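You operate a simulated robot arm through the tools that you are given. There is no shell and no other tool. Be economical: measure what you need, move in short steps, check, and stop when the job is done.

You are at the controls of a simulated robot arm. One attempt, no reset.

JOB
Put things in order on the top of the fruit rack. At the end: the pink strip stands on top of the red bowl; the brown potato stands where the pink strip stood; the yellow candle stands where the brown potato stood; the blue oil can stands where the yellow candle stood; whatever was shut is shut again. Leave all else as you found it, and nothing knocked over.

It is judged by the outcome, as a careful person would: the job done as asked, and still so three seconds after it is handed in. It fails if anything else is knocked over, pushed out of place, dropped, spilled or broken.

ROBOT AND FRAMES
A 6-joint arm with a two-finger parallel gripper, fixed in place. Base frame: the origin is at the foot of the arm, x ahead of it, y to its left, z up; the work surface is at about z = 860. Readings come in mm, degrees, newtons and seconds.
With the tool pointing down near the work surface it reaches from about 240 to 640 mm from the base axis. Its first joint turns from -66.0 to 66.0 degrees. Payload 2.7 kg.
The TCP is the grasp point between the finger pads, 23 mm short of the fingertips. In the tool frame z runs along the fingers and y along their closing line. Largest opening 94 mm; finger width 38, thickness 10; the body of the gripper, 54 by 96 mm, starts 39 mm behind the TCP.
Orientation is that of the tool frame in the base frame, as a unit quaternion [w, x, y, z]. With the fingers straight down and closing along the base's y, the tool's x points along the base's -x, its y along +y and its z along -z.

CONTROLS
- The arm moves only by the tool apply_moves. Its argument "moves" is a list of rows, each a list of 7 numbers: the shift along the base's x, y, z in mm, then the turn, a rotation vector about the base's x, y, z in rad, then the finger opening in mm, from 0 to 94. In form: [[tx, ty, tz, rx, ry, rz, jaw], ...]. A call has 1 to 8 rows; each row shifts and turns the commanded pose from where the row before left it. A row lasts 0.2 s, in which the tool goes at most 50 mm and 8.6 degrees; a call with a longer step from one row to the next is refused whole, and so is a gripper value outside its range. Where a pose cannot be reached the arm comes as near as it can. A force on the tool above 40 N (or 10 N above the force at the start of the call, whichever is more), or a blocked arm, ends the call early, and 0.2 s more pass. The fingers move at their own pace (about 45 mm/s each) and stop on an object; they squeeze with about 39 N. The grip force told is the motor's: it shows also when the fingers shut on nothing. Time passes only in rows, and 0.2 s behind the last, so rows that do not move let the fingers close. The reply holds the time, the measured pose of the TCP, the force on the tool along the base axes, the opening and the grip force, in the units named above and with some noise.
- Cameras (640 x 400 px; columns grow to the right, rows downward): "scene" is fixed at [85, -449.9, 1393.9]; the picture's right is [0.60, -0.80, 0.00], its down [-0.53, -0.40, -0.75] and it looks along [0.60, 0.45, -0.66] (base axes); focal length 298 px, centre (320, 200). "wrist" rides on the gripper at [-39, 0, -44] in the tool frame; the picture's right is [0.00, -1.00, 0.00], its down [0.97, 0.00, -0.24] and it looks along [0.24, 0.00, 0.97] (tool axes); focal length 218 px, centre (320, 200).
- get_image(camera): a new picture of that camera. The clock stands still meanwhile.
- measure_at(camera, pixels): there is no depth. For up to 12 entries [column, row, z] of the newest picture of that camera ("zoom" is the newest enlarged one), the place [x, y] in the base frame at which the ray of that pixel passes the height z, good to about 2 mm. The clock stands still meanwhile.
- close_up(camera, box): a new picture of the part [left, top, right, bottom] of that camera's present view, enlarged. The clock stands still meanwhile.
- sign_off(): hands the job in; it is judged then, once.

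Go step by step. Measure first, check grasps and placings, and put right what went wrong. The budget is 80 turns and 38 pictures, counting those below and the enlarged ones. Unless the task says otherwise, let go and move clear before handing in, and close with one line.

The tools are called as name(argument=value, ...) on one line, values as JSON. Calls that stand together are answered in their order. apply_moves: Moves the arm, as the interface text tells. Its arguments: {"type":"object","properties":{"moves":{"type":"array","items":{"type":"array","items":{"type":"number"}}}},"required":["moves"]} The other tools are called the same way: get_image (camera) takes a picture; measure_at (camera, pixels) gives the place at which the rays of pixels pass given heights; close_up (camera, box) takes an enlarged picture of a part of a camera's view; sign_off () hands the job in.

At the start:

```text
time_s: 0.0
tool_pos: [387.8, -28.6, 1151.7]
tool_rot: [0.0, 0.0, 1.0, 0.0]
contact_force: [0.3, 0.1, 0.2]
grip_width: 93.8
grasp_force: 0.0
```

scene: 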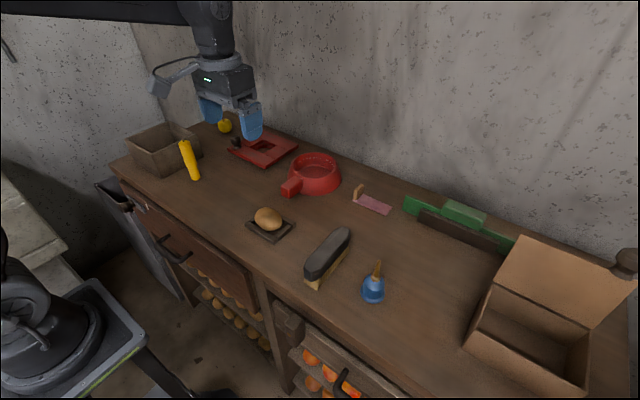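
wrist: 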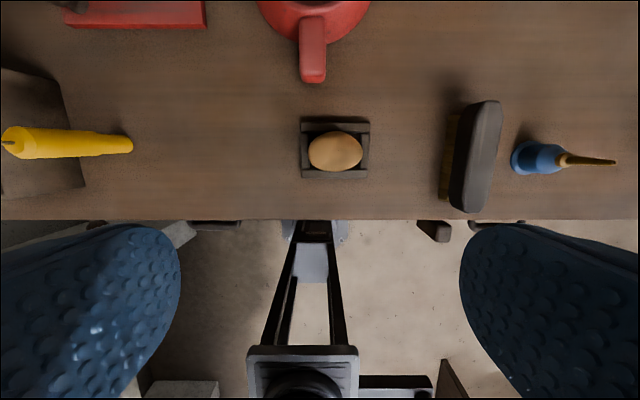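

The scene shows the candle at (190,160), potato at (268,218), pink strip at (372,203), bowl at (315,173) and oil can at (373,285). I'll enlarge these regions.

close_up(camera="scene", box=[240, 130, 420, 310])

close_up(camera="scene", box=[110, 100, 270, 200])

measure_at(camera="wrist", pixels=[[335, 150, 890], [303, 122, 870], [369, 177, 870], [130, 145, 880], [313, 80, 890], [540, 157, 880], [475, 155, 890], [320, 218, 860], [5, 143, 960]])

measure_at(camera="scene", pixels=[[268, 218, 880], [195, 178, 860], [373, 298, 860], [372, 204, 860], [356, 200, 860], [315, 172, 890], [290, 186, 890]])

```text
2.22 times, centred on (330, 220) of scene
```

zoom: 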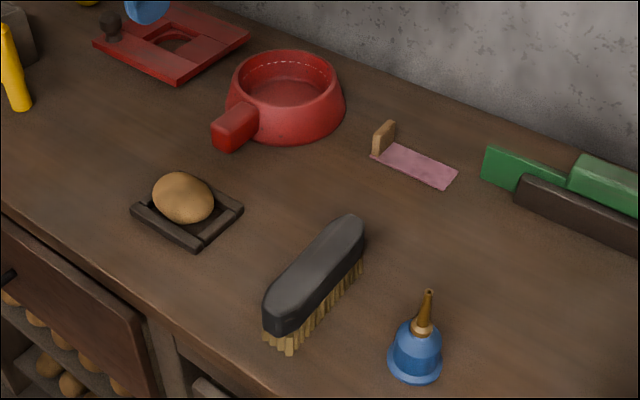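

```text
4.00 times, centred on (190, 150) of scene
```

zoom: 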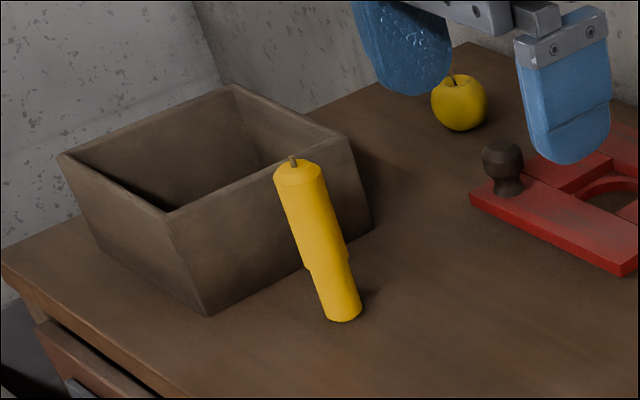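

```text
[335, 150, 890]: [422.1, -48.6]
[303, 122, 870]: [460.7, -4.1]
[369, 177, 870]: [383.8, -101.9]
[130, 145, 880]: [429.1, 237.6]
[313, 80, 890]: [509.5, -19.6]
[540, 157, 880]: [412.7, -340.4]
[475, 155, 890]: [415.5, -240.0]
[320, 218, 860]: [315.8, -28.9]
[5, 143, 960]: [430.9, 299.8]
```

```text
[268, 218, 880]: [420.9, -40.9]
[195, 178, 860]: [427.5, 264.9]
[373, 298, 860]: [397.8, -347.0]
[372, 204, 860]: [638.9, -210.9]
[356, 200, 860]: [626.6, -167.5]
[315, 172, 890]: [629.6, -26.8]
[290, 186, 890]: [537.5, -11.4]
```

Everything is located; the strip has an upright tan tab on its left end, at roughly (627,-168). I'll move above the strip for a downward look.

apply_moves(moves=[[40, -35, -10, 0, 0, 0, 94], [40, -25, -10, 0, 0, 0, 94], [40, -25, -10, 0, 0, 0, 94], [30, -25, -15, 0, 0, 0, 94], [20, -20, -20, 0, 0, 0, 94]])

get_image(camera="wrist")

```text
refused: row 1 steps farther than a row can; nothing moved
```

```text
33 pictures are left
```

wrist: 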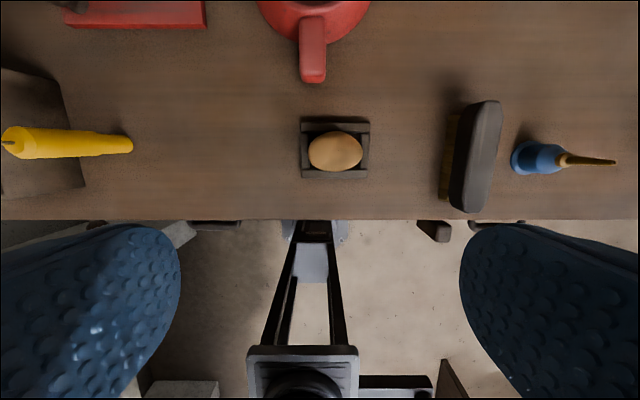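

The first row was too long, so nothing moved. I'll redo it with smaller steps.

apply_moves(moves=[[35, -28, -10, 0, 0, 0, 94], [35, -28, -10, 0, 0, 0, 94], [35, -28, -10, 0, 0, 0, 94], [35, -28, -10, 0, 0, 0, 94], [30, -28, -15, 0, 0, 0, 94]])

get_image(camera="wrist")

```text
time_s: 1.2
tool_pos: [556.8, -167.5, 1094.4]
tool_rot: [0.001, 0.0, 1.0, 0.0]
contact_force: [0.3, -0.4, -1.1]
grip_width: 93.7
grasp_force: 0.1
```

```text
32 pictures are left
```

wrist: 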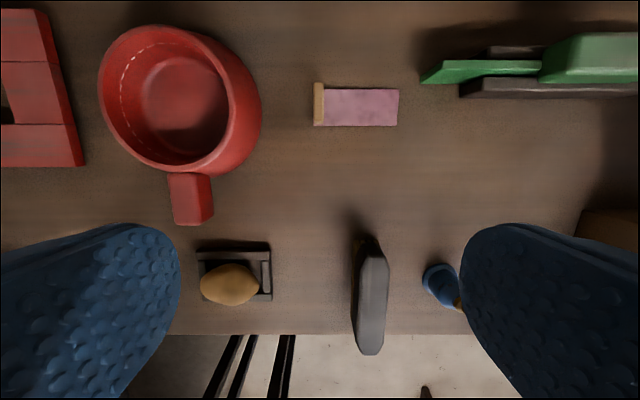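

close_up(camera="wrist", box=[280, 60, 440, 160])

measure_at(camera="wrist", pixels=[[326, 126, 862], [324, 89, 862], [398, 89, 862], [398, 126, 862], [314, 83, 890], [314, 126, 890], [323, 126, 890], [100, 98, 920], [228, 105, 920], [162, 25, 920], [190, 175, 900], [193, 225, 900]])

close_up(camera="scene", box=[270, 140, 400, 225])

```text
4.00 times, centred on (360, 110) of wrist
```

zoom: 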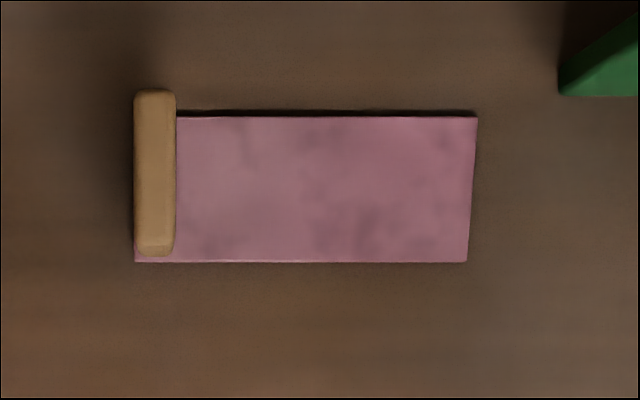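

```text
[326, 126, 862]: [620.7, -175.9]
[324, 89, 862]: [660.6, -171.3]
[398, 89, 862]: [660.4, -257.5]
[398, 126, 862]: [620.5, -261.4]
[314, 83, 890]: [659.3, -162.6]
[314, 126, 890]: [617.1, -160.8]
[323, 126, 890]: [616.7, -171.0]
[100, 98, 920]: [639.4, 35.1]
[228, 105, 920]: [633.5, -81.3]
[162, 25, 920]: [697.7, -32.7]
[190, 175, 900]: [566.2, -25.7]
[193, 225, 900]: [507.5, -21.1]
```

```text
4.71 times, centred on (335, 182) of scene
```

zoom: 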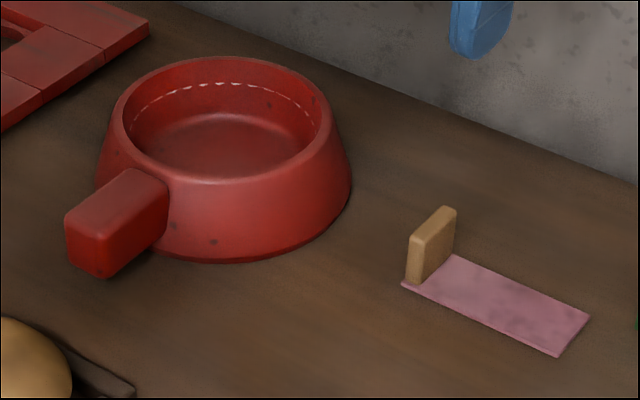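

The tan tab is thin along y (about -160 to -171), so it makes a natural grip, and the strip is about 100 x 40. Next I need the bowl's rim height and opening from both views.

measure_at(camera="zoom", pixels=[[224, 121, 900], [224, 121, 930], [224, 155, 870], [224, 155, 890], [448, 207, 880], [448, 207, 900], [412, 235, 880], [412, 235, 900], [65, 215, 890], [65, 215, 910], [108, 233, 890], [108, 233, 910]])

measure_at(camera="wrist", pixels=[[166, 98, 900], [166, 98, 930], [185, 95, 870], [185, 95, 890], [314, 83, 880], [314, 83, 900], [314, 126, 880], [314, 126, 900], [174, 224, 890], [174, 224, 910], [213, 213, 890], [213, 213, 910]])

close_up(camera="wrist", box=[80, 10, 300, 240])

```text
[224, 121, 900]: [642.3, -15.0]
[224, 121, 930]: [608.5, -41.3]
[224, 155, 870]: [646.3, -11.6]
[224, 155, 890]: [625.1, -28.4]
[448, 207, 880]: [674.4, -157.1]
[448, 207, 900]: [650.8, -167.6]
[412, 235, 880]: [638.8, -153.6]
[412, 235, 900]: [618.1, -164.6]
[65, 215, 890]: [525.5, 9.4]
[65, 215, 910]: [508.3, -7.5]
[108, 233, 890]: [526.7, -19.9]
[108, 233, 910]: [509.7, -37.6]
```

```text
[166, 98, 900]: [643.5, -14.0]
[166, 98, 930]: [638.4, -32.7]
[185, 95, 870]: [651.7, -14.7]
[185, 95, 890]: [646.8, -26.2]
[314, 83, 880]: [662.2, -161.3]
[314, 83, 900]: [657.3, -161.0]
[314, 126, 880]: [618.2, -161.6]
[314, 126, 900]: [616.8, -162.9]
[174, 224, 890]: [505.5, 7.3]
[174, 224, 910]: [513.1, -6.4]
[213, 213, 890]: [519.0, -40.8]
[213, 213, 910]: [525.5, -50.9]
```

```text
1.74 times, centred on (190, 125) of wrist
```

zoom: 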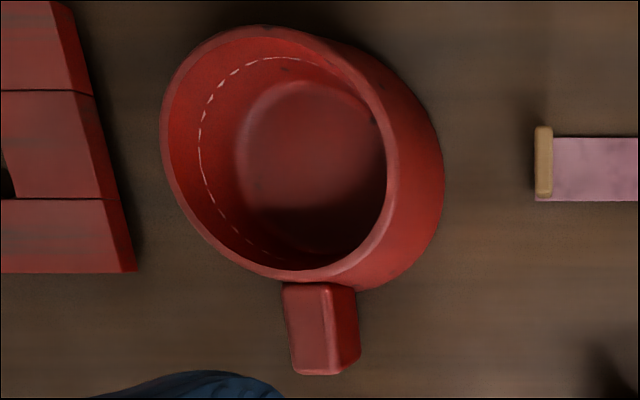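

The tab top is near z 893 with its centre around (640,-166), and the bowl rim is about z 902, centred near (643,-15). I'll move over the tab with the jaws partly closed and descend, keeping a high grip on the tab.

apply_moves(moves=[[38, 0, -20, 0, 0, 0, 50], [38, 1, -25, 0, 0, 0, 50], [0, 0, -40, 0, 0, 0, 50], [0, 0, -40, 0, 0, 0, 50], [0, 0, -30, 0, 0, 0, 50], [0, 0, 0, 0, 0, 0, 50]])

get_image(camera="wrist")

```text
time_s: 2.6
tool_pos: [596.8, -161.3, 936.7]
tool_rot: [0.0, 0.0, 1.0, 0.0]
contact_force: [1.0, -0.7, 0.0]
grip_width: 49.9
grasp_force: 0.1
out of reach, approached as far as the arm can: row 1, 2
```

```text
28 pictures are left
```

wrist: 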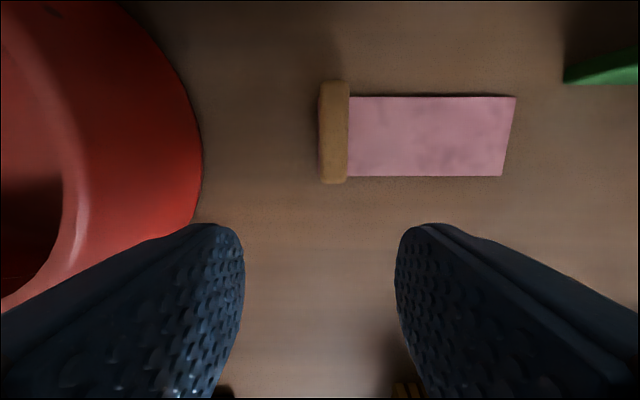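

At this height the arm stopped at (597,-161), about 36 mm short in x. The tab is at pixel (335,130). I'll try moving outward at this lower height.

apply_moves(moves=[[18, -2, 0, 0, 0, 0, 50], [18, -2, 0, 0, 0, 0, 50], [0, 0, 0, 0, 0, 0, 50]])

```text
time_s: 3.4
tool_pos: [619.5, -163.1, 937.2]
tool_rot: [0.0, 0.001, 1.0, 0.0]
contact_force: [0.0, 0.7, -0.4]
grip_width: 49.9
grasp_force: 0.0
out of reach, approached as far as the arm can: row 2
```

The vertical-tool limit is at a radius of about 640. I'll tilt the fingers outward about the base y axis to gain reach, which leaves the closing line along y.

apply_moves(moves=[[0, 0, 0, 0, -0.14, 0, 50], [8, -2, 0, 0, -0.06, 0, 50], [7, -1, 0, 0, 0, 0, 50], [0, 0, -16, 0, 0, 0, 50], [0, 0, 0, 0, 0, 0, 50]])

get_image(camera="wrist")

close_up(camera="scene", box=[310, 150, 410, 220])

```text
time_s: 4.6
tool_pos: [635.6, -167.6, 922.1]
tool_rot: [0.101, 0.0, 0.995, 0.0]
contact_force: [0.5, -0.6, 0.1]
grip_width: 50.1
grasp_force: 0.1
```

```text
27 pictures are left
```

wrist: 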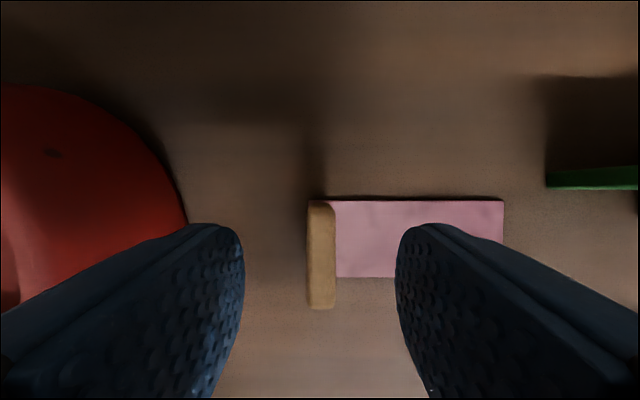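

```text
5.71 times, centred on (360, 185) of scene
```

zoom: 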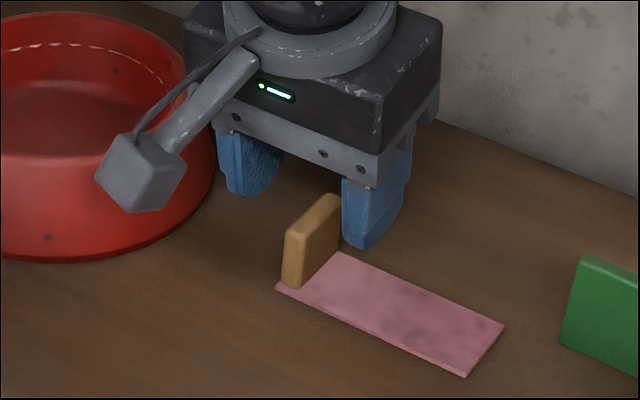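

The fingers now straddle the tab (the zoomed scene view and wrist pixel (320,255) agree). I'll lower 23 mm and close.

apply_moves(moves=[[0, 1.5, -12, 0, 0, 0, 50], [0, 0, -12, 0, 0, 0, 50], [0, 0, 0, 0, 0, 0, 25], [0, 0, 0, 0, 0, 0, 5], [0, 0, 0, 0, 0, 0, 5], [0, 0, 0, 0, 0, 0, 5]])

```text
time_s: 6.0
tool_pos: [635.2, -166.7, 900.1]
tool_rot: [0.1, 0.0, 0.995, 0.0]
contact_force: [-0.6, 0.8, 0.1]
grip_width: 9.4
grasp_force: 39.0
```

The grip is holding on the 9.4 mm tab. I'll lift it and check.

apply_moves(moves=[[0, 0, 15, 0, 0, 0, 5], [0, 0, 20, 0, 0, 0, 5], [-10, 5, 25, 0, 0, 0, 5], [-5, 10, 15, 0, 0, 0, 5], [0, 0, 0, 0, 0, 0, 5]])

close_up(camera="scene", box=[260, 110, 420, 220])

```text
time_s: 7.2
tool_pos: [620.0, -148.7, 973.2]
tool_rot: [0.1, 0.001, 0.995, 0.001]
contact_force: [-0.8, 0.3, -0.1]
grip_width: 9.8
grasp_force: 39.4
```

```text
3.64 times, centred on (340, 165) of scene
```

zoom: 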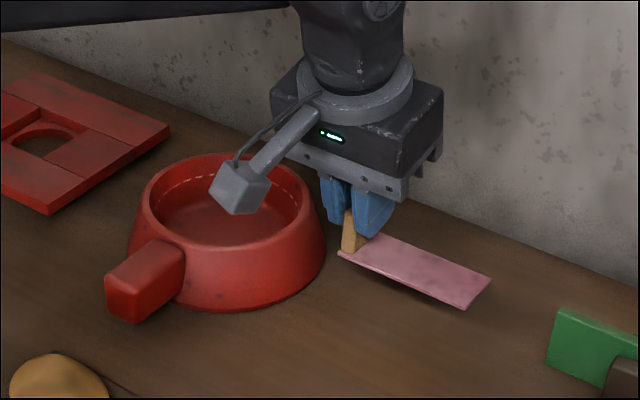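

The strip is held level and clear. I'll carry it over the bowl.

apply_moves(moves=[[0, 40, 0, 0, 0, 0, 5], [0, 40, 0, 0, 0, 0, 5], [0, 40, 0, 0, 0, 0, 5], [6, 40, -5, 0, 0, 0, 5], [10, 18, -5, 0, 0, 0, 5], [0, 0, 0, 0, 0, 0, 5]])

get_image(camera="wrist")

close_up(camera="scene", box=[250, 120, 370, 210])

```text
time_s: 8.6
tool_pos: [638.5, 27.0, 963.1]
tool_rot: [0.101, 0.0, 0.995, 0.0]
contact_force: [0.5, 0.1, 0.0]
grip_width: 9.7
grasp_force: 38.5
```

```text
24 pictures are left
```

wrist: 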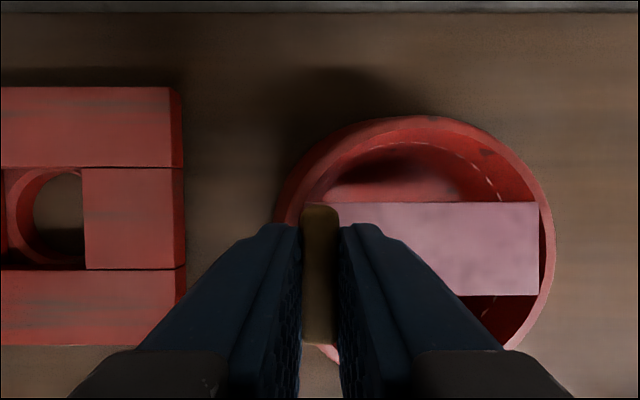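

```text
4.44 times, centred on (310, 165) of scene
```

zoom: 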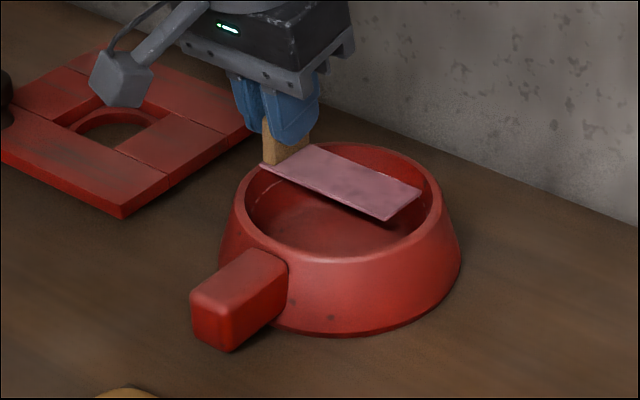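

The strip is hanging over the bowl. I'll measure the rim from this wrist view to centre it.

measure_at(camera="wrist", pixels=[[430, 116, 903], [430, 129, 903], [555, 230, 903], [543, 235, 903], [292, 215, 903], [304, 205, 903], [538, 203, 924], [538, 295, 924], [330, 203, 924], [515, 345, 903]])

measure_at(camera="zoom", pixels=[[238, 195, 903], [440, 200, 903], [345, 143, 903], [340, 262, 903], [428, 190, 903], [248, 195, 903], [422, 188, 924], [385, 220, 924], [262, 163, 924]])

```text
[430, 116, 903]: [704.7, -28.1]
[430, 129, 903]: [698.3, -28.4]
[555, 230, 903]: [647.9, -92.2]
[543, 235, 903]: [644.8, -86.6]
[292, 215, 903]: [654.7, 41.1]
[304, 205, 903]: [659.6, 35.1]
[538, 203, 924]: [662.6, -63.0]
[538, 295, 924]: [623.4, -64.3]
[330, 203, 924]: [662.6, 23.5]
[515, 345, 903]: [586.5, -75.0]
```

```text
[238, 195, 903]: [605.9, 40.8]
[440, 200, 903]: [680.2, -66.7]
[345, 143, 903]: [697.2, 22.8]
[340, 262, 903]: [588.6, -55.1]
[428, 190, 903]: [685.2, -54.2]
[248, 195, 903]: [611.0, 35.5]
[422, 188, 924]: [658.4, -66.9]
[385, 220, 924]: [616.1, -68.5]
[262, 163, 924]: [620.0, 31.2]
```

Both views agree on a rim centre near (639,-21) at about z 910, with an inner radius of about 57. The strip's centre is about 3 mm off, so I'll correct that and lower it until it's just inside the rim.

apply_moves(moves=[[-2, -3, -8, 0, 0, 0, 5], [0, 0, -8, 0, 0, 0, 5], [0, 0, -6, 0, 0, 0, 5], [0, 0, 0, 0, 0, 0, 5]])

close_up(camera="scene", box=[260, 125, 360, 195])

get_image(camera="wrist")

```text
time_s: 9.3
tool_pos: [637.4, 25.0, 955.2]
tool_rot: [0.109, -0.001, 0.994, 0.0]
contact_force: [0.9, -0.3, 2.9]
grip_width: 9.6
grasp_force: 38.5
stopped in row 3: the force on the tool passed its limit (the readings are from after the stop); the commanded pose is now the measured one
```

```text
5.71 times, centred on (310, 160) of scene
```

zoom: 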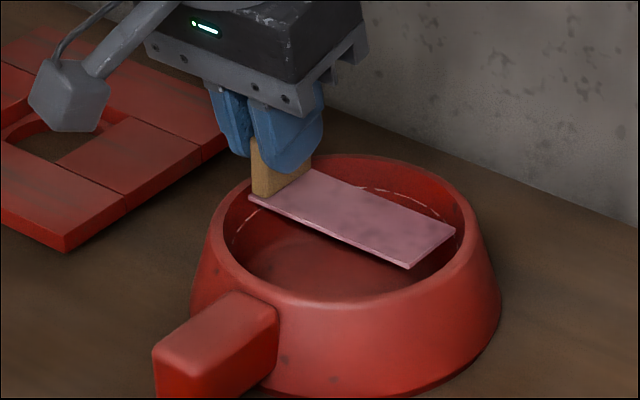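

```text
21 pictures are left
```

wrist: 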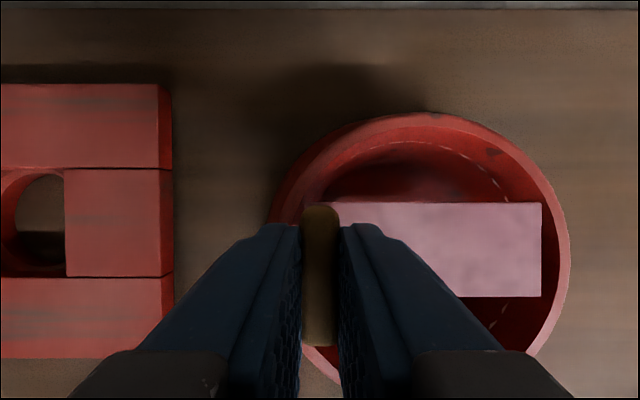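

Contact came at tool z 955, so the rim is near z 914 and the tab end probably caught the left rim. I'll re-measure at that height.

measure_at(camera="wrist", pixels=[[430, 112, 914], [430, 126, 914], [570, 255, 914], [556, 255, 914], [281, 215, 914], [294, 222, 914], [542, 203, 916], [540, 296, 916], [535, 356, 914], [330, 203, 916], [302, 350, 914], [316, 345, 914]])

measure_at(camera="zoom", pixels=[[208, 235, 914], [223, 235, 914], [482, 230, 914], [467, 225, 914], [355, 154, 914], [350, 313, 914], [350, 298, 914], [249, 198, 916], [410, 268, 916], [456, 231, 916]])

```text
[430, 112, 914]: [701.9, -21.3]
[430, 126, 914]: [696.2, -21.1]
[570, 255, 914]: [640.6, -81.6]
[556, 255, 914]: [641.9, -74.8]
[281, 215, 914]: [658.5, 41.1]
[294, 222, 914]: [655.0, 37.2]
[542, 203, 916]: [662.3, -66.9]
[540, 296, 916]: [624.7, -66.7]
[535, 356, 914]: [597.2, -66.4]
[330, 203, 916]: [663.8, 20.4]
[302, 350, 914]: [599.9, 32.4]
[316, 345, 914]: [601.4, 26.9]
```

```text
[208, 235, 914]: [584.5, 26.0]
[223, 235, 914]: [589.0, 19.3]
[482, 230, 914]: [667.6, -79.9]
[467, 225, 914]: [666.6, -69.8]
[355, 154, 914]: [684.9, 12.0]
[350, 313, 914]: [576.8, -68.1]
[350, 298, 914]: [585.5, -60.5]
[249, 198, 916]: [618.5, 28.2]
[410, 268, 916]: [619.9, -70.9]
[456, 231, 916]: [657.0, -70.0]
```

The strip's corners sit within about 3 mm of the inner rim all round, so a small offset could catch. I'll lift slightly, shift 2 mm to -y, and lower again gently to see where contact comes.

apply_moves(moves=[[0, 0, 5, 0, 0, 0, 5], [0, -2, 0, 0, 0, 0, 5], [0, 0, -3, 0, 0, 0, 5], [0, 0, -3, 0, 0, 0, 5], [0, 0, -2, 0, 0, 0, 5], [0, 0, -2, 0, 0, 0, 5], [0, 0, -2, 0, 0, 0, 5], [0, 0, -2, 0, 0, 0, 5]])

```text
time_s: 10.9
tool_pos: [639.5, 22.8, 953.7]
tool_rot: [0.113, -0.001, 0.994, 0.0]
contact_force: [-0.4, 0.1, 3.3]
grip_width: 9.7
grasp_force: 38.8
stopped in row 7: the force on the tool passed its limit (the readings are from after the stop); the commanded pose is now the measured one
```

Contact came at the same height again, around z 954, so the strip seems to be resting level on the rim. I'll look closely.

close_up(camera="scene", box=[285, 140, 355, 190])

```text
8.00 times, centred on (320, 165) of scene
```

zoom: 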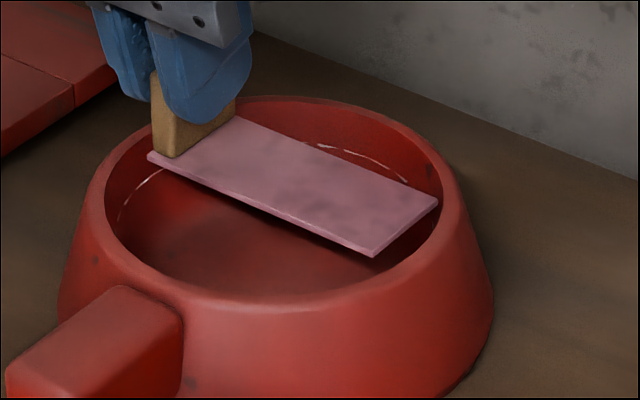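

The strip is inside the rim outline, level, and carrying load. The fingers are well above the rim, so I'll open a little and watch what the strip does.

apply_moves(moves=[[0, 0, 0, 0, 0, 0, 14], [0, 0, 0, 0, 0, 0, 18], [0, 0, 0, 0, 0, 0, 22], [0, 0, 0, 0, 0, 0, 22]])

close_up(camera="scene", box=[285, 140, 355, 190])

```text
time_s: 11.9
tool_pos: [638.6, 22.4, 953.4]
tool_rot: [0.113, 0.0, 0.994, 0.0]
contact_force: [-0.1, 0.0, -0.2]
grip_width: 22.0
grasp_force: 0.0
```

```text
8.00 times, centred on (320, 165) of scene
```

zoom: 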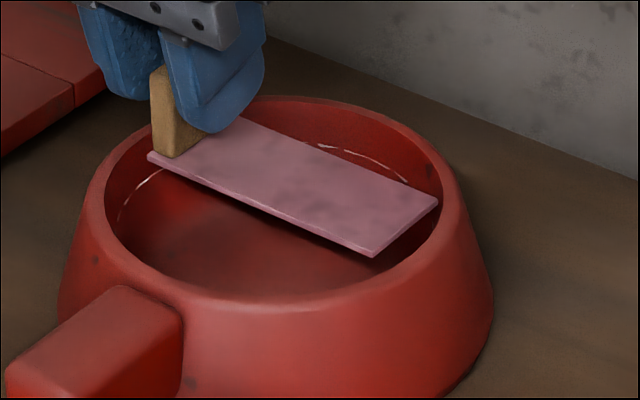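

The strip didn't move when I released it. I'll lift away, set the tool upright again and head for the potato.

apply_moves(moves=[[0, 0, 20, 0, 0, 0, 22], [0, 0, 40, 0, 0, 0, 22], [-40, -8, 20, 0, 0.113, 0, 40], [-45, -10, 15, 0, 0.113, 0, 60], [-45, -10, 0, 0, 0, 0, 80], [-45, -15, 0, 0, 0, 0, 80], [-40, -15, -20, 0, 0, 0, 80], [0, 0, 0, 0, 0, 0, 80]])

get_image(camera="wrist")

```text
time_s: 13.7
tool_pos: [423.1, -38.1, 1027.6]
tool_rot: [0.001, -0.001, 1.0, 0.0]
contact_force: [0.2, 0.9, 0.1]
grip_width: 80.0
grasp_force: 0.0
```

```text
18 pictures are left
```

wrist: 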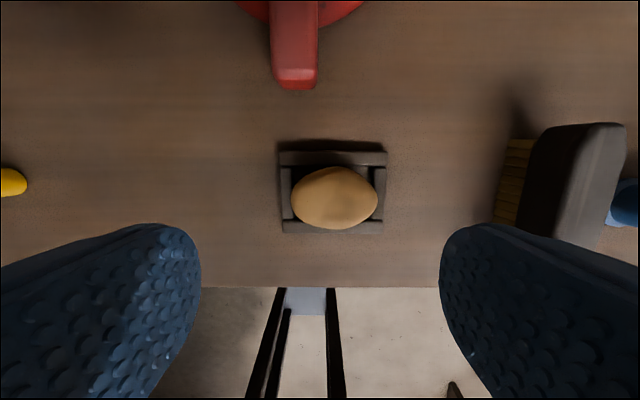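

The potato sits centred in its tray at wrist pixel (334,198), with its long side along y. I'll measure it and the tray.

measure_at(camera="wrist", pixels=[[291, 198, 885], [378, 198, 885], [334, 168, 885], [334, 228, 885], [279, 152, 875], [386, 152, 875], [386, 233, 875], [283, 233, 875], [291, 170, 875], [376, 170, 875], [291, 220, 875]])

close_up(camera="scene", box=[225, 185, 315, 255])

```text
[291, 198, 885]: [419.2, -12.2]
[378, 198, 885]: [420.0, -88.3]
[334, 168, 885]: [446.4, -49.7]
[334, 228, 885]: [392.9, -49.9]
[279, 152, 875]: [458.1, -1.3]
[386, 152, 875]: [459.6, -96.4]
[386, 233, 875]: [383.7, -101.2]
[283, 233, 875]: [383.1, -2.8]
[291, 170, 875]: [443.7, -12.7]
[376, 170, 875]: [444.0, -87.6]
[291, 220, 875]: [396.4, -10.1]
```

```text
5.71 times, centred on (270, 220) of scene
```

zoom: 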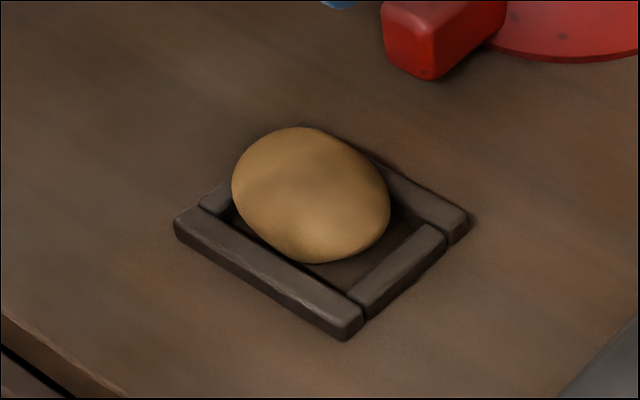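

The potato measures about 76 x 53 with its centre at (420,-50), z about 886, and the tray rim tops are near z 872. I'll grip along y with a 0.3 rad outward tilt already set, since the far place needs it, keeping the tips just above the tray rim.

apply_moves(moves=[[-4, -6, -20, 0, -0.1, 0, 94], [-4, -6, -20, 0, -0.1, 0, 94], [0, 0, -20, 0, -0.1, 0, 94], [0, 0, -20, 0, 0, 0, 94], [0, 0, -15, 0, 0, 0, 94], [0, 0, 0, 0, 0, 0, 94]])

get_image(camera="wrist")

```text
time_s: 15.1
tool_pos: [415.1, -47.3, 933.6]
tool_rot: [0.149, -0.001, 0.989, 0.0]
contact_force: [-0.2, 0.3, 0.0]
grip_width: 94.1
grasp_force: 0.0
```

```text
16 pictures are left
```

wrist: 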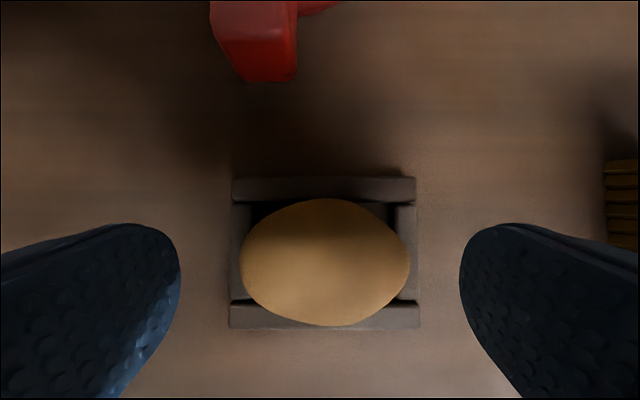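

The potato is centred between the fingers (column 325, against centre 320). I'll descend and close.

apply_moves(moves=[[0, -2, -12, 0, 0, 0, 94], [0, 0, -12, 0, 0, 0, 94], [0, 0, -6, 0, 0, 0, 94], [0, 0, 0, 0, 0, 0, 80], [0, 0, 0, 0, 0, 0, 60], [0, 0, 0, 0, 0, 0, 50], [0, 0, 0, 0, 0, 0, 50]])

```text
time_s: 16.7
tool_pos: [416.8, -49.7, 903.3]
tool_rot: [0.15, 0.0, 0.989, 0.0]
contact_force: [0.4, 0.2, 0.0]
grip_width: 70.9
grasp_force: 38.6
```

The grip is solid at 70.9 mm. I'll lift and check.

apply_moves(moves=[[0, 0, 10, 0, 0, 0, 50], [0, 0, 20, 0, 0, 0, 50], [0, 0, 40, 0, 0, 0, 50], [0, 0, 10, 0, 0, 0, 50]])

close_up(camera="scene", box=[200, 120, 400, 260])

```text
time_s: 17.7
tool_pos: [415.3, -48.4, 985.1]
tool_rot: [0.15, -0.001, 0.989, 0.0]
contact_force: [-0.3, 0.8, -0.6]
grip_width: 70.9
grasp_force: 39.2
```

```text
2.86 times, centred on (300, 190) of scene
```

zoom: 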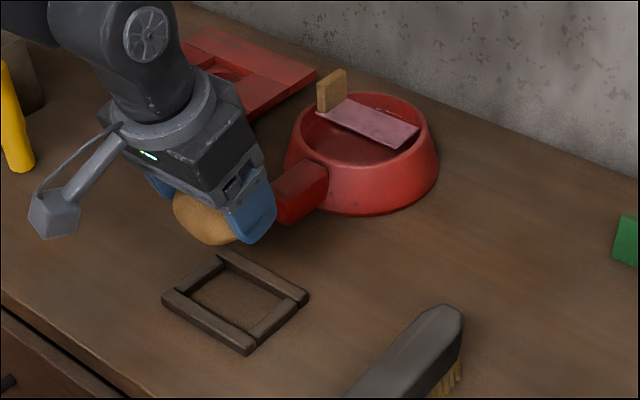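

The potato is held, the strip stays put on the bowl, and the tray is just an open frame on the table. Before I carry the potato over, I'll check how much room there is beside the green object.

measure_at(camera="scene", pixels=[[402.6, 209.5, 860], [405.5, 196, 885], [405.5, 196, 900], [372, 204, 860]])

apply_moves(moves=[[40, -25, 0, 0, 0, 0, 50], [40, -25, 0, 0, 0, 0, 50], [40, -25, 0, 0, 0, 0, 50], [40, -25, 0, 0, 0, 0, 50], [30, -35, 0, 0, 0, 0, 50], [15, -23, -10, 0, 0, 0, 50], [0, 0, 0, 0, 0, 0, 50]])

get_image(camera="wrist")

```text
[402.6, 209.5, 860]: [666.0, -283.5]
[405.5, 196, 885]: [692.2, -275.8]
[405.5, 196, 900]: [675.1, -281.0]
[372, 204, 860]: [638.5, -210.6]
```

```text
time_s: 19.3
tool_pos: [620.1, -206.7, 973.5]
tool_rot: [0.149, -0.001, 0.989, 0.0]
contact_force: [-0.1, 1.2, -1.3]
grip_width: 71.0
grasp_force: 38.8
```

```text
14 pictures are left
```

wrist: 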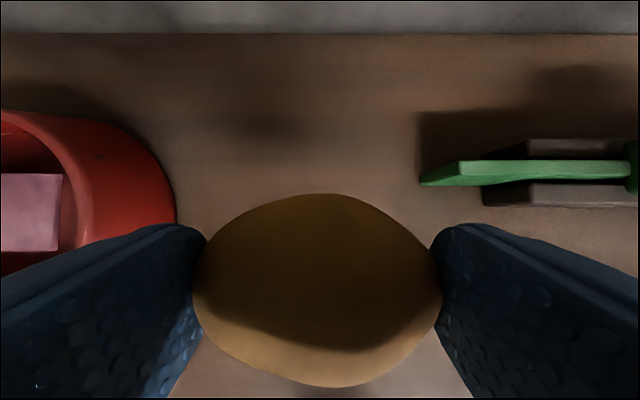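

The green object's end is at y -283, which leaves room. I'll go to (636,-209) and lower to the table.

apply_moves(moves=[[8, -2, -15, 0, 0, 0, 50], [8, -1, -20, 0, 0, 0, 50], [0, 0, -15, 0, 0, 0, 50], [0, 0, -12, 0, 0, 0, 50], [0, 0, -5, 0, 0, 0, 50], [0, 0, -3, 0, 0, 0, 50], [0, 0, 0, 0, 0, 0, 50]])

```text
time_s: 20.9
tool_pos: [637.3, -210.5, 903.8]
tool_rot: [0.149, -0.001, 0.989, 0.0]
contact_force: [-0.7, 0.7, -0.6]
grip_width: 70.8
grasp_force: 39.2
```

I'm at the same height as the grasp (903.8). I'll ease down 1 mm and open gently.

apply_moves(moves=[[0, 0, -1.0, 0, 0, 0, 50], [0, 0, 0, 0, 0, 0, 74], [0, 0, 0, 0, 0, 0, 80], [0, 0, 0, 0, 0, 0, 86], [0, 0, 0, 0, 0, 0, 86]])

close_up(camera="scene", box=[300, 140, 420, 225])

```text
time_s: 22.1
tool_pos: [636.9, -211.0, 903.4]
tool_rot: [0.149, -0.001, 0.989, 0.0]
contact_force: [0.2, -0.5, -0.1]
grip_width: 85.8
grasp_force: 0.0
```

```text
4.71 times, centred on (360, 182) of scene
```

zoom: 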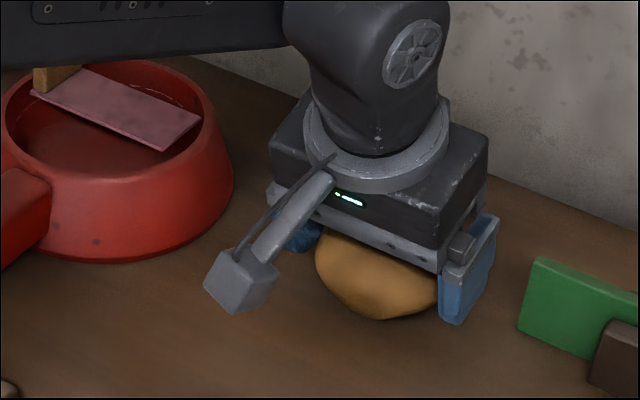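

The potato is resting on the table and released. I'll retreat straight up, level the tool and swing toward the candle.

apply_moves(moves=[[0, 0, 30, 0, 0, 0, 86], [0, 0, 45, 0, 0, 0, 86], [-30, 10, 35, 0, 0.1, 0, 94], [-35, 25, 20, 0, 0.1, 0, 94], [-35, 30, 15, 0, 0.1, 0, 94], [-35, 30, 15, 0, 0, 0, 94], [-25, 40, 10, 0, 0, 0, 94], [-15, 45, 0, 0, 0, 0, 94]])

apply_moves(moves=[[-15, 45, 0, 0, 0, 0, 94], [-10, 45, 0, 0, 0, 0, 94], [-10, 45, 0, 0, 0, 0, 94], [0, 45, 0, 0, 0, 0, 94], [0, 45, 0, 0, 0, 0, 94], [0, 40, 0, 0, 0, 0, 94], [0, 0, 0, 0, 0, 0, 94]])

get_image(camera="wrist")

```text
time_s: 23.9
tool_pos: [463.7, -30.7, 1068.7]
tool_rot: [0.0, -0.001, 1.0, -0.001]
contact_force: [0.1, -0.3, 0.4]
grip_width: 94.0
grasp_force: 0.0
```

```text
time_s: 25.5
tool_pos: [427.8, 235.6, 1074.2]
tool_rot: [0.0, -0.001, 1.0, -0.001]
contact_force: [0.1, 0.3, -0.3]
grip_width: 93.9
grasp_force: 0.0
```

```text
12 pictures are left
```

wrist: 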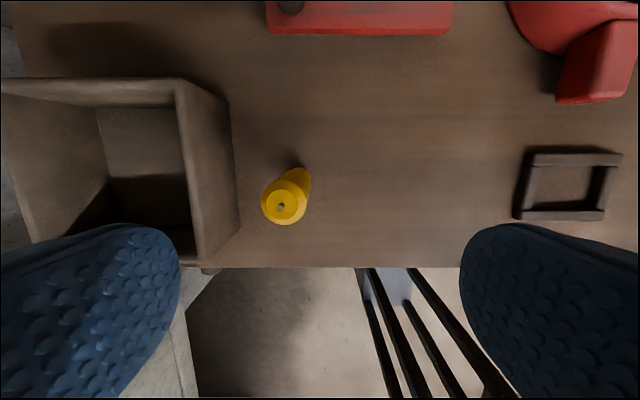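

The candle top is at wrist pixel (285,203) and its base near (300,178), with the bin to its left. I'll measure the clearances.

measure_at(camera="wrist", pixels=[[282, 205, 980], [262, 205, 980], [306, 205, 980], [282, 224, 980], [309, 180, 865], [300, 170, 865], [288, 168, 865], [240, 225, 860], [230, 105, 860], [205, 263, 930], [182, 85, 930]])

measure_at(camera="scene", pixels=[[195.5, 177, 860], [183.5, 142, 980], [183.5, 142, 960], [183.5, 142, 1000], [202, 157, 860], [161, 178, 860], [152.5, 153, 930], [195.5, 134, 930], [152.5, 153, 910], [195.5, 134, 910]])

close_up(camera="scene", box=[110, 100, 230, 200])

```text
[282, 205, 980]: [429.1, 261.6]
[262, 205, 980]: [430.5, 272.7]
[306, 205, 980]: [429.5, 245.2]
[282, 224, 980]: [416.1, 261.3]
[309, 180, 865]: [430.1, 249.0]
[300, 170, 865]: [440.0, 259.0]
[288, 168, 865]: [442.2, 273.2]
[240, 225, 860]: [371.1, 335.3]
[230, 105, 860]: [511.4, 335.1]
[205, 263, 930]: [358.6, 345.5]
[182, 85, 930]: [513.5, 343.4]
```

```text
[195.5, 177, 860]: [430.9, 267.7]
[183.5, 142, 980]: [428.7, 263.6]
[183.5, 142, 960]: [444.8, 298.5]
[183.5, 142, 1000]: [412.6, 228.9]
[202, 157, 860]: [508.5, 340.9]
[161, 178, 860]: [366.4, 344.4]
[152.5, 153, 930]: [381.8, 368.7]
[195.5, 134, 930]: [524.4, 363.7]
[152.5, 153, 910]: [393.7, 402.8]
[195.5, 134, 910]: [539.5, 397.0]
```

```text
4.00 times, centred on (170, 150) of scene
```

zoom: 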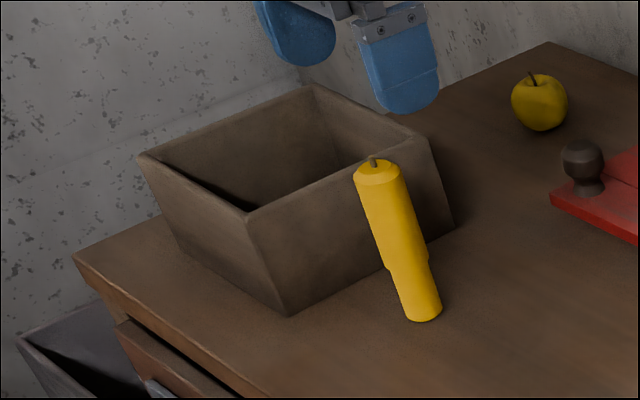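

The candle stands at (429,262) with its top near z 985 including the wick, and the bin is clear beyond y 330. I'll grip its upper part with TCP z at 952 and the jaws at 60.

apply_moves(moves=[[1, 26, -10, 0, 0, 0, 60], [0, 0, -30, 0, 0, 0, 60], [0, 0, -40, 0, 0, 0, 60], [0, 0, -30, 0, 0, 0, 60], [0, 0, -12, 0, 0, 0, 60], [0, 0, 0, 0, 0, 0, 40], [0, 0, 0, 0, 0, 0, 20], [0, 0, 0, 0, 0, 0, 15]])

```text
time_s: 27.3
tool_pos: [428.4, 260.6, 950.5]
tool_rot: [0.0, -0.001, 1.0, -0.001]
contact_force: [-0.3, -0.2, 0.5]
grip_width: 28.8
grasp_force: 39.7
```

The candle is gripped at 28.8 mm. I'll lift it and carry it toward the frame.

apply_moves(moves=[[0, 0, 10, 0, 0, 0, 15], [0, 0, 35, 0, 0, 0, 15], [0, -20, 35, 0, 0, 0, 15], [0, -45, 0, 0, 0, 0, 15], [0, -45, 0, 0, 0, 0, 15], [0, -45, 0, 0, 0, 0, 15], [0, -45, 0, 0, 0, 0, 15], [-4, -45, 0, 0, 0, 0, 15]])

apply_moves(moves=[[-3, -45, 0, 0, 0, 0, 15], [0, -20, -10, 0, 0, 0, 15], [0, 0, -25, 0, 0, 0, 15], [0, 0, 0, 0, 0, 0, 15]])

close_up(camera="scene", box=[210, 150, 330, 250])

get_image(camera="wrist")

```text
time_s: 29.1
tool_pos: [421.8, 14.3, 1031.2]
tool_rot: [0.0, -0.002, 1.0, 0.001]
contact_force: [0.3, -0.8, -1.0]
grip_width: 28.6
grasp_force: 39.3
```

```text
time_s: 30.1
tool_pos: [419.7, -48.2, 996.0]
tool_rot: [0.0, 0.0, 1.0, 0.0]
contact_force: [-0.3, 0.8, -0.2]
grip_width: 28.9
grasp_force: 39.3
```

```text
4.00 times, centred on (270, 200) of scene
```

zoom: 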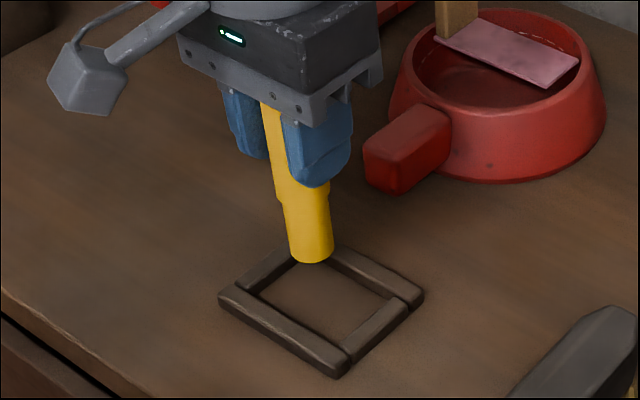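

```text
9 pictures are left
```

wrist: 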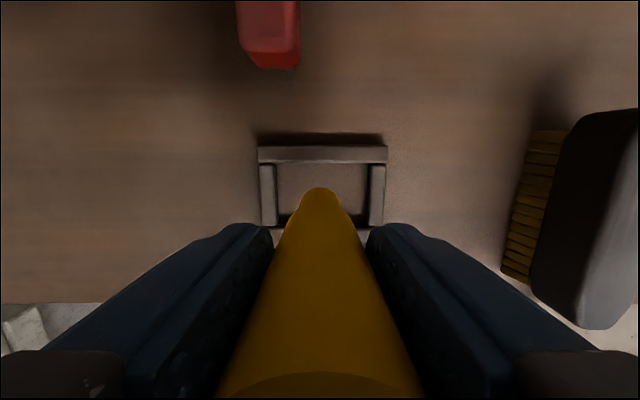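

The candle hangs over the frame (column 320 against frame centre 322). I'll verify the frame centre precisely.

measure_at(camera="wrist", pixels=[[258, 148, 870], [387, 148, 870], [322, 163, 868], [276, 190, 868], [368, 190, 868]])

measure_at(camera="zoom", pixels=[[220, 297, 870], [345, 365, 870], [423, 294, 870], [312, 262, 906]])

```text
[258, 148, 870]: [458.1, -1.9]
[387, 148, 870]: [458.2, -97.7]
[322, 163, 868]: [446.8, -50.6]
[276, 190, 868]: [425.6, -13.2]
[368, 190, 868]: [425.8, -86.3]
```

```text
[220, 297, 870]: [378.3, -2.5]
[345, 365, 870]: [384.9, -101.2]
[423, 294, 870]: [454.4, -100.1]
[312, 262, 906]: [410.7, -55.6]
```

The frame centre is (420,-50), matching the tool. I'll lower to the grasp height of 950.5 and release.

apply_moves(moves=[[0, -1.5, -20, 0, 0, 0, 15], [0, 0, -15, 0, 0, 0, 15], [0, 0, -6, 0, 0, 0, 15], [0, 0, -3, 0, 0, 0, 15], [0, 0, -1.2, 0, 0, 0, 15], [0, 0, 0, 0, 0, 0, 15]])

```text
time_s: 31.5
tool_pos: [420.0, -49.7, 950.0]
tool_rot: [0.002, 0.0, 1.0, 0.0]
contact_force: [-8.7, 6.2, 28.6]
grip_width: 28.7
grasp_force: 39.4
```

It's touching down with 29 N upward. I'll ease up slightly, then open slowly.

apply_moves(moves=[[0, 0, 0.7, 0, 0, 0, 15], [0, 0, 0, 0, 0, 0, 15]])

close_up(camera="scene", box=[210, 150, 330, 250])

```text
time_s: 32.1
tool_pos: [421.5, -49.8, 951.9]
tool_rot: [0.001, -0.001, 1.0, 0.001]
contact_force: [-3.6, 3.5, 20.9]
grip_width: 28.4
grasp_force: 39.0
```

```text
4.00 times, centred on (270, 200) of scene
```

zoom: 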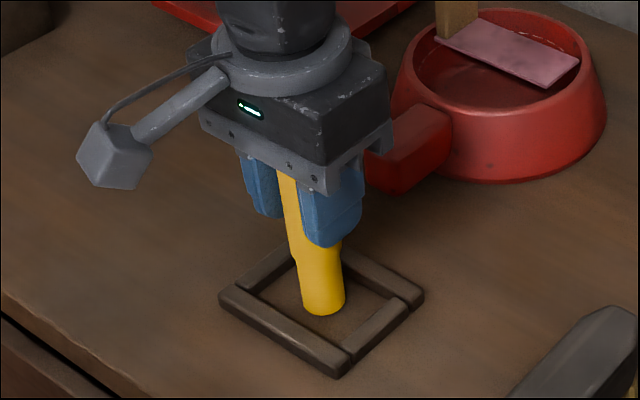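

The candle stands inside the frame. I'll ease up a bit more, then release and retreat.

apply_moves(moves=[[0, 0, 1.2, 0, 0, 0, 15], [0, 0, 0, 0, 0, 0, 15], [0, 0, 0, 0, 0, 0, 32], [0, 0, 0, 0, 0, 0, 40], [0, 0, 0, 0, 0, 0, 50], [0, 0, 0, 0, 0, 0, 50]])

apply_moves(moves=[[0, 0, 25, 0, 0, 0, 50], [0, 0, 45, 0, 0, 0, 50], [0, 0, 45, 0, 0, 0, 50], [0, -45, 0, 0, 0, 0, 70], [0, -45, 0, 0, 0, 0, 70], [-5, -45, 0, 0, 0, 0, 70], [-5, -45, 0, 0, 0, 0, 70], [-5, -45, 0, 0, 0, 0, 70]])

apply_moves(moves=[[0, -40, 0, 0, 0, 0, 70], [0, 0, 0, 0, 0, 0, 70]])

get_image(camera="wrist")

get_image(camera="scene")

```text
time_s: 33.5
tool_pos: [421.4, -49.9, 951.6]
tool_rot: [0.0, -0.001, 1.0, 0.0]
contact_force: [-0.5, 0.4, 0.6]
grip_width: 50.0
grasp_force: 0.1
```

```text
time_s: 35.3
tool_pos: [406.4, -278.7, 1067.5]
tool_rot: [0.0, -0.002, 1.0, 0.001]
contact_force: [0.6, -0.8, -0.3]
grip_width: 70.0
grasp_force: 0.1
```

```text
time_s: 35.9
tool_pos: [407.4, -319.1, 1068.4]
tool_rot: [0.0, -0.001, 1.0, 0.0]
contact_force: [0.2, -0.1, -0.5]
grip_width: 69.9
grasp_force: 0.1
```

```text
7 pictures are left
```

wrist: 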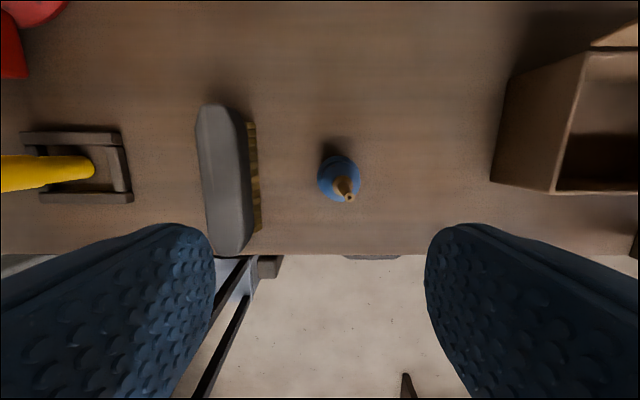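

```text
6 pictures are left
```

scene: 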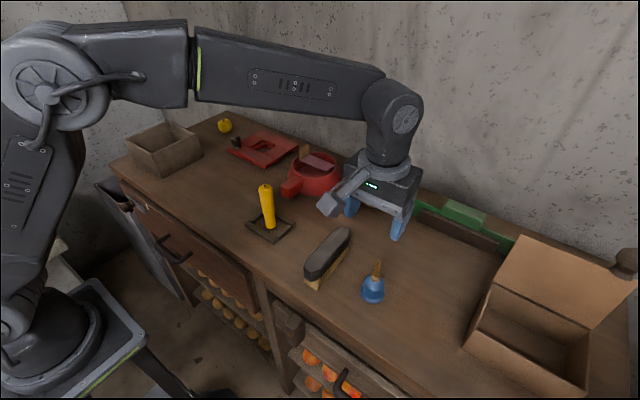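

The candle stands in the frame. The oil can is at wrist pixel (339,178) with its spout tip at (349,197); I'll measure its height and the gap to the brush.

measure_at(camera="wrist", pixels=[[349, 197, 930], [349, 197, 945], [317, 178, 865], [360, 178, 865], [338, 157, 865], [338, 201, 880], [337, 175, 885], [252, 175, 885], [262, 175, 865]])

measure_at(camera="scene", pixels=[[378, 261, 920], [378, 261, 935], [378, 261, 950], [360, 296, 862], [384, 300, 862], [373, 303, 860], [374, 281, 885], [374, 274, 895]])

close_up(camera="scene", box=[330, 240, 420, 320])

```text
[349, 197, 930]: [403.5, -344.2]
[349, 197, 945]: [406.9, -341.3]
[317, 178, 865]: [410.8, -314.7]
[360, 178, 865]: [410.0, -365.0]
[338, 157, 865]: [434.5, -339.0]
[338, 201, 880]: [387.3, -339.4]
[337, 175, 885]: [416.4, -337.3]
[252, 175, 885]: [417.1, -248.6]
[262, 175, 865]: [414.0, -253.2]
```

```text
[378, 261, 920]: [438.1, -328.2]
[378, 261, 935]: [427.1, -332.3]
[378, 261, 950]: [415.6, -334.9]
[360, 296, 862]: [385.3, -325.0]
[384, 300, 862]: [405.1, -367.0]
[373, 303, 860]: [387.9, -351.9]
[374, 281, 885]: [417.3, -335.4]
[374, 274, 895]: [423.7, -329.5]
```

```text
5.00 times, centred on (375, 280) of scene
```

zoom: 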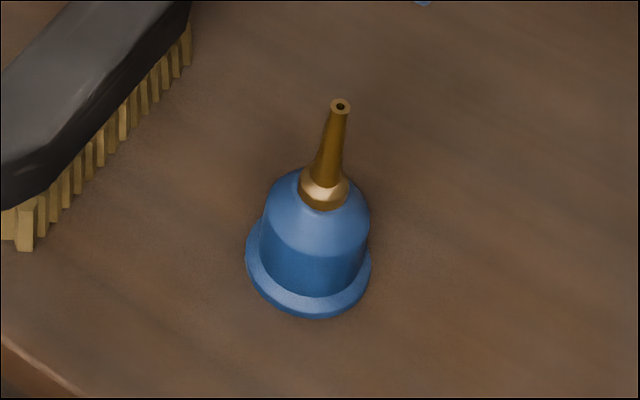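

The can's axis is near (410,-339), with the tip at z 957 and the brass collar around z 905–912. The palm must stay above the spout, so I'll grip the collar and lower spout at TCP z 924.

apply_moves(moves=[[3, -20, -15, 0, 0, 0, 50], [0, 0, -40, 0, 0, 0, 50], [0, 0, -40, 0, 0, 0, 50], [0, 0, -30, 0, 0, 0, 50], [0, 0, -13, 0, 0, 0, 50], [0, 0, -6, 0, 0, 0, 50], [0, 0, 0, 0, 0, 0, 50]])

get_image(camera="wrist")

```text
time_s: 37.5
tool_pos: [408.3, -335.3, 924.0]
tool_rot: [0.0, -0.001, 1.0, 0.001]
contact_force: [-0.7, 0.2, -0.3]
grip_width: 50.2
grasp_force: 0.1
```

```text
4 pictures are left
```

wrist: 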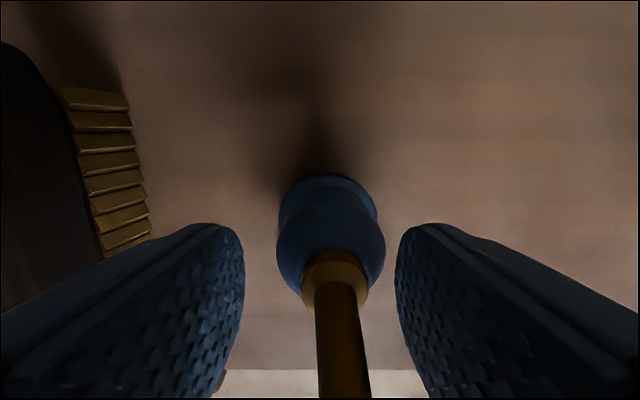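

The collar is at column 335, so I'm about 4 mm off in y. I'll shift and close.

apply_moves(moves=[[1, -4.5, 0, 0, 0, 0, 50], [0, 0, 0, 0, 0, 0, 35], [0, 0, 0, 0, 0, 0, 20], [0, 0, 0, 0, 0, 0, 5], [0, 0, 0, 0, 0, 0, 5], [0, 0, 0, 0, 0, 0, 5]])

```text
time_s: 38.9
tool_pos: [409.5, -340.9, 923.0]
tool_rot: [0.0, -0.001, 1.0, 0.0]
contact_force: [0.2, -0.5, -0.3]
grip_width: 38.0
grasp_force: 38.9
```

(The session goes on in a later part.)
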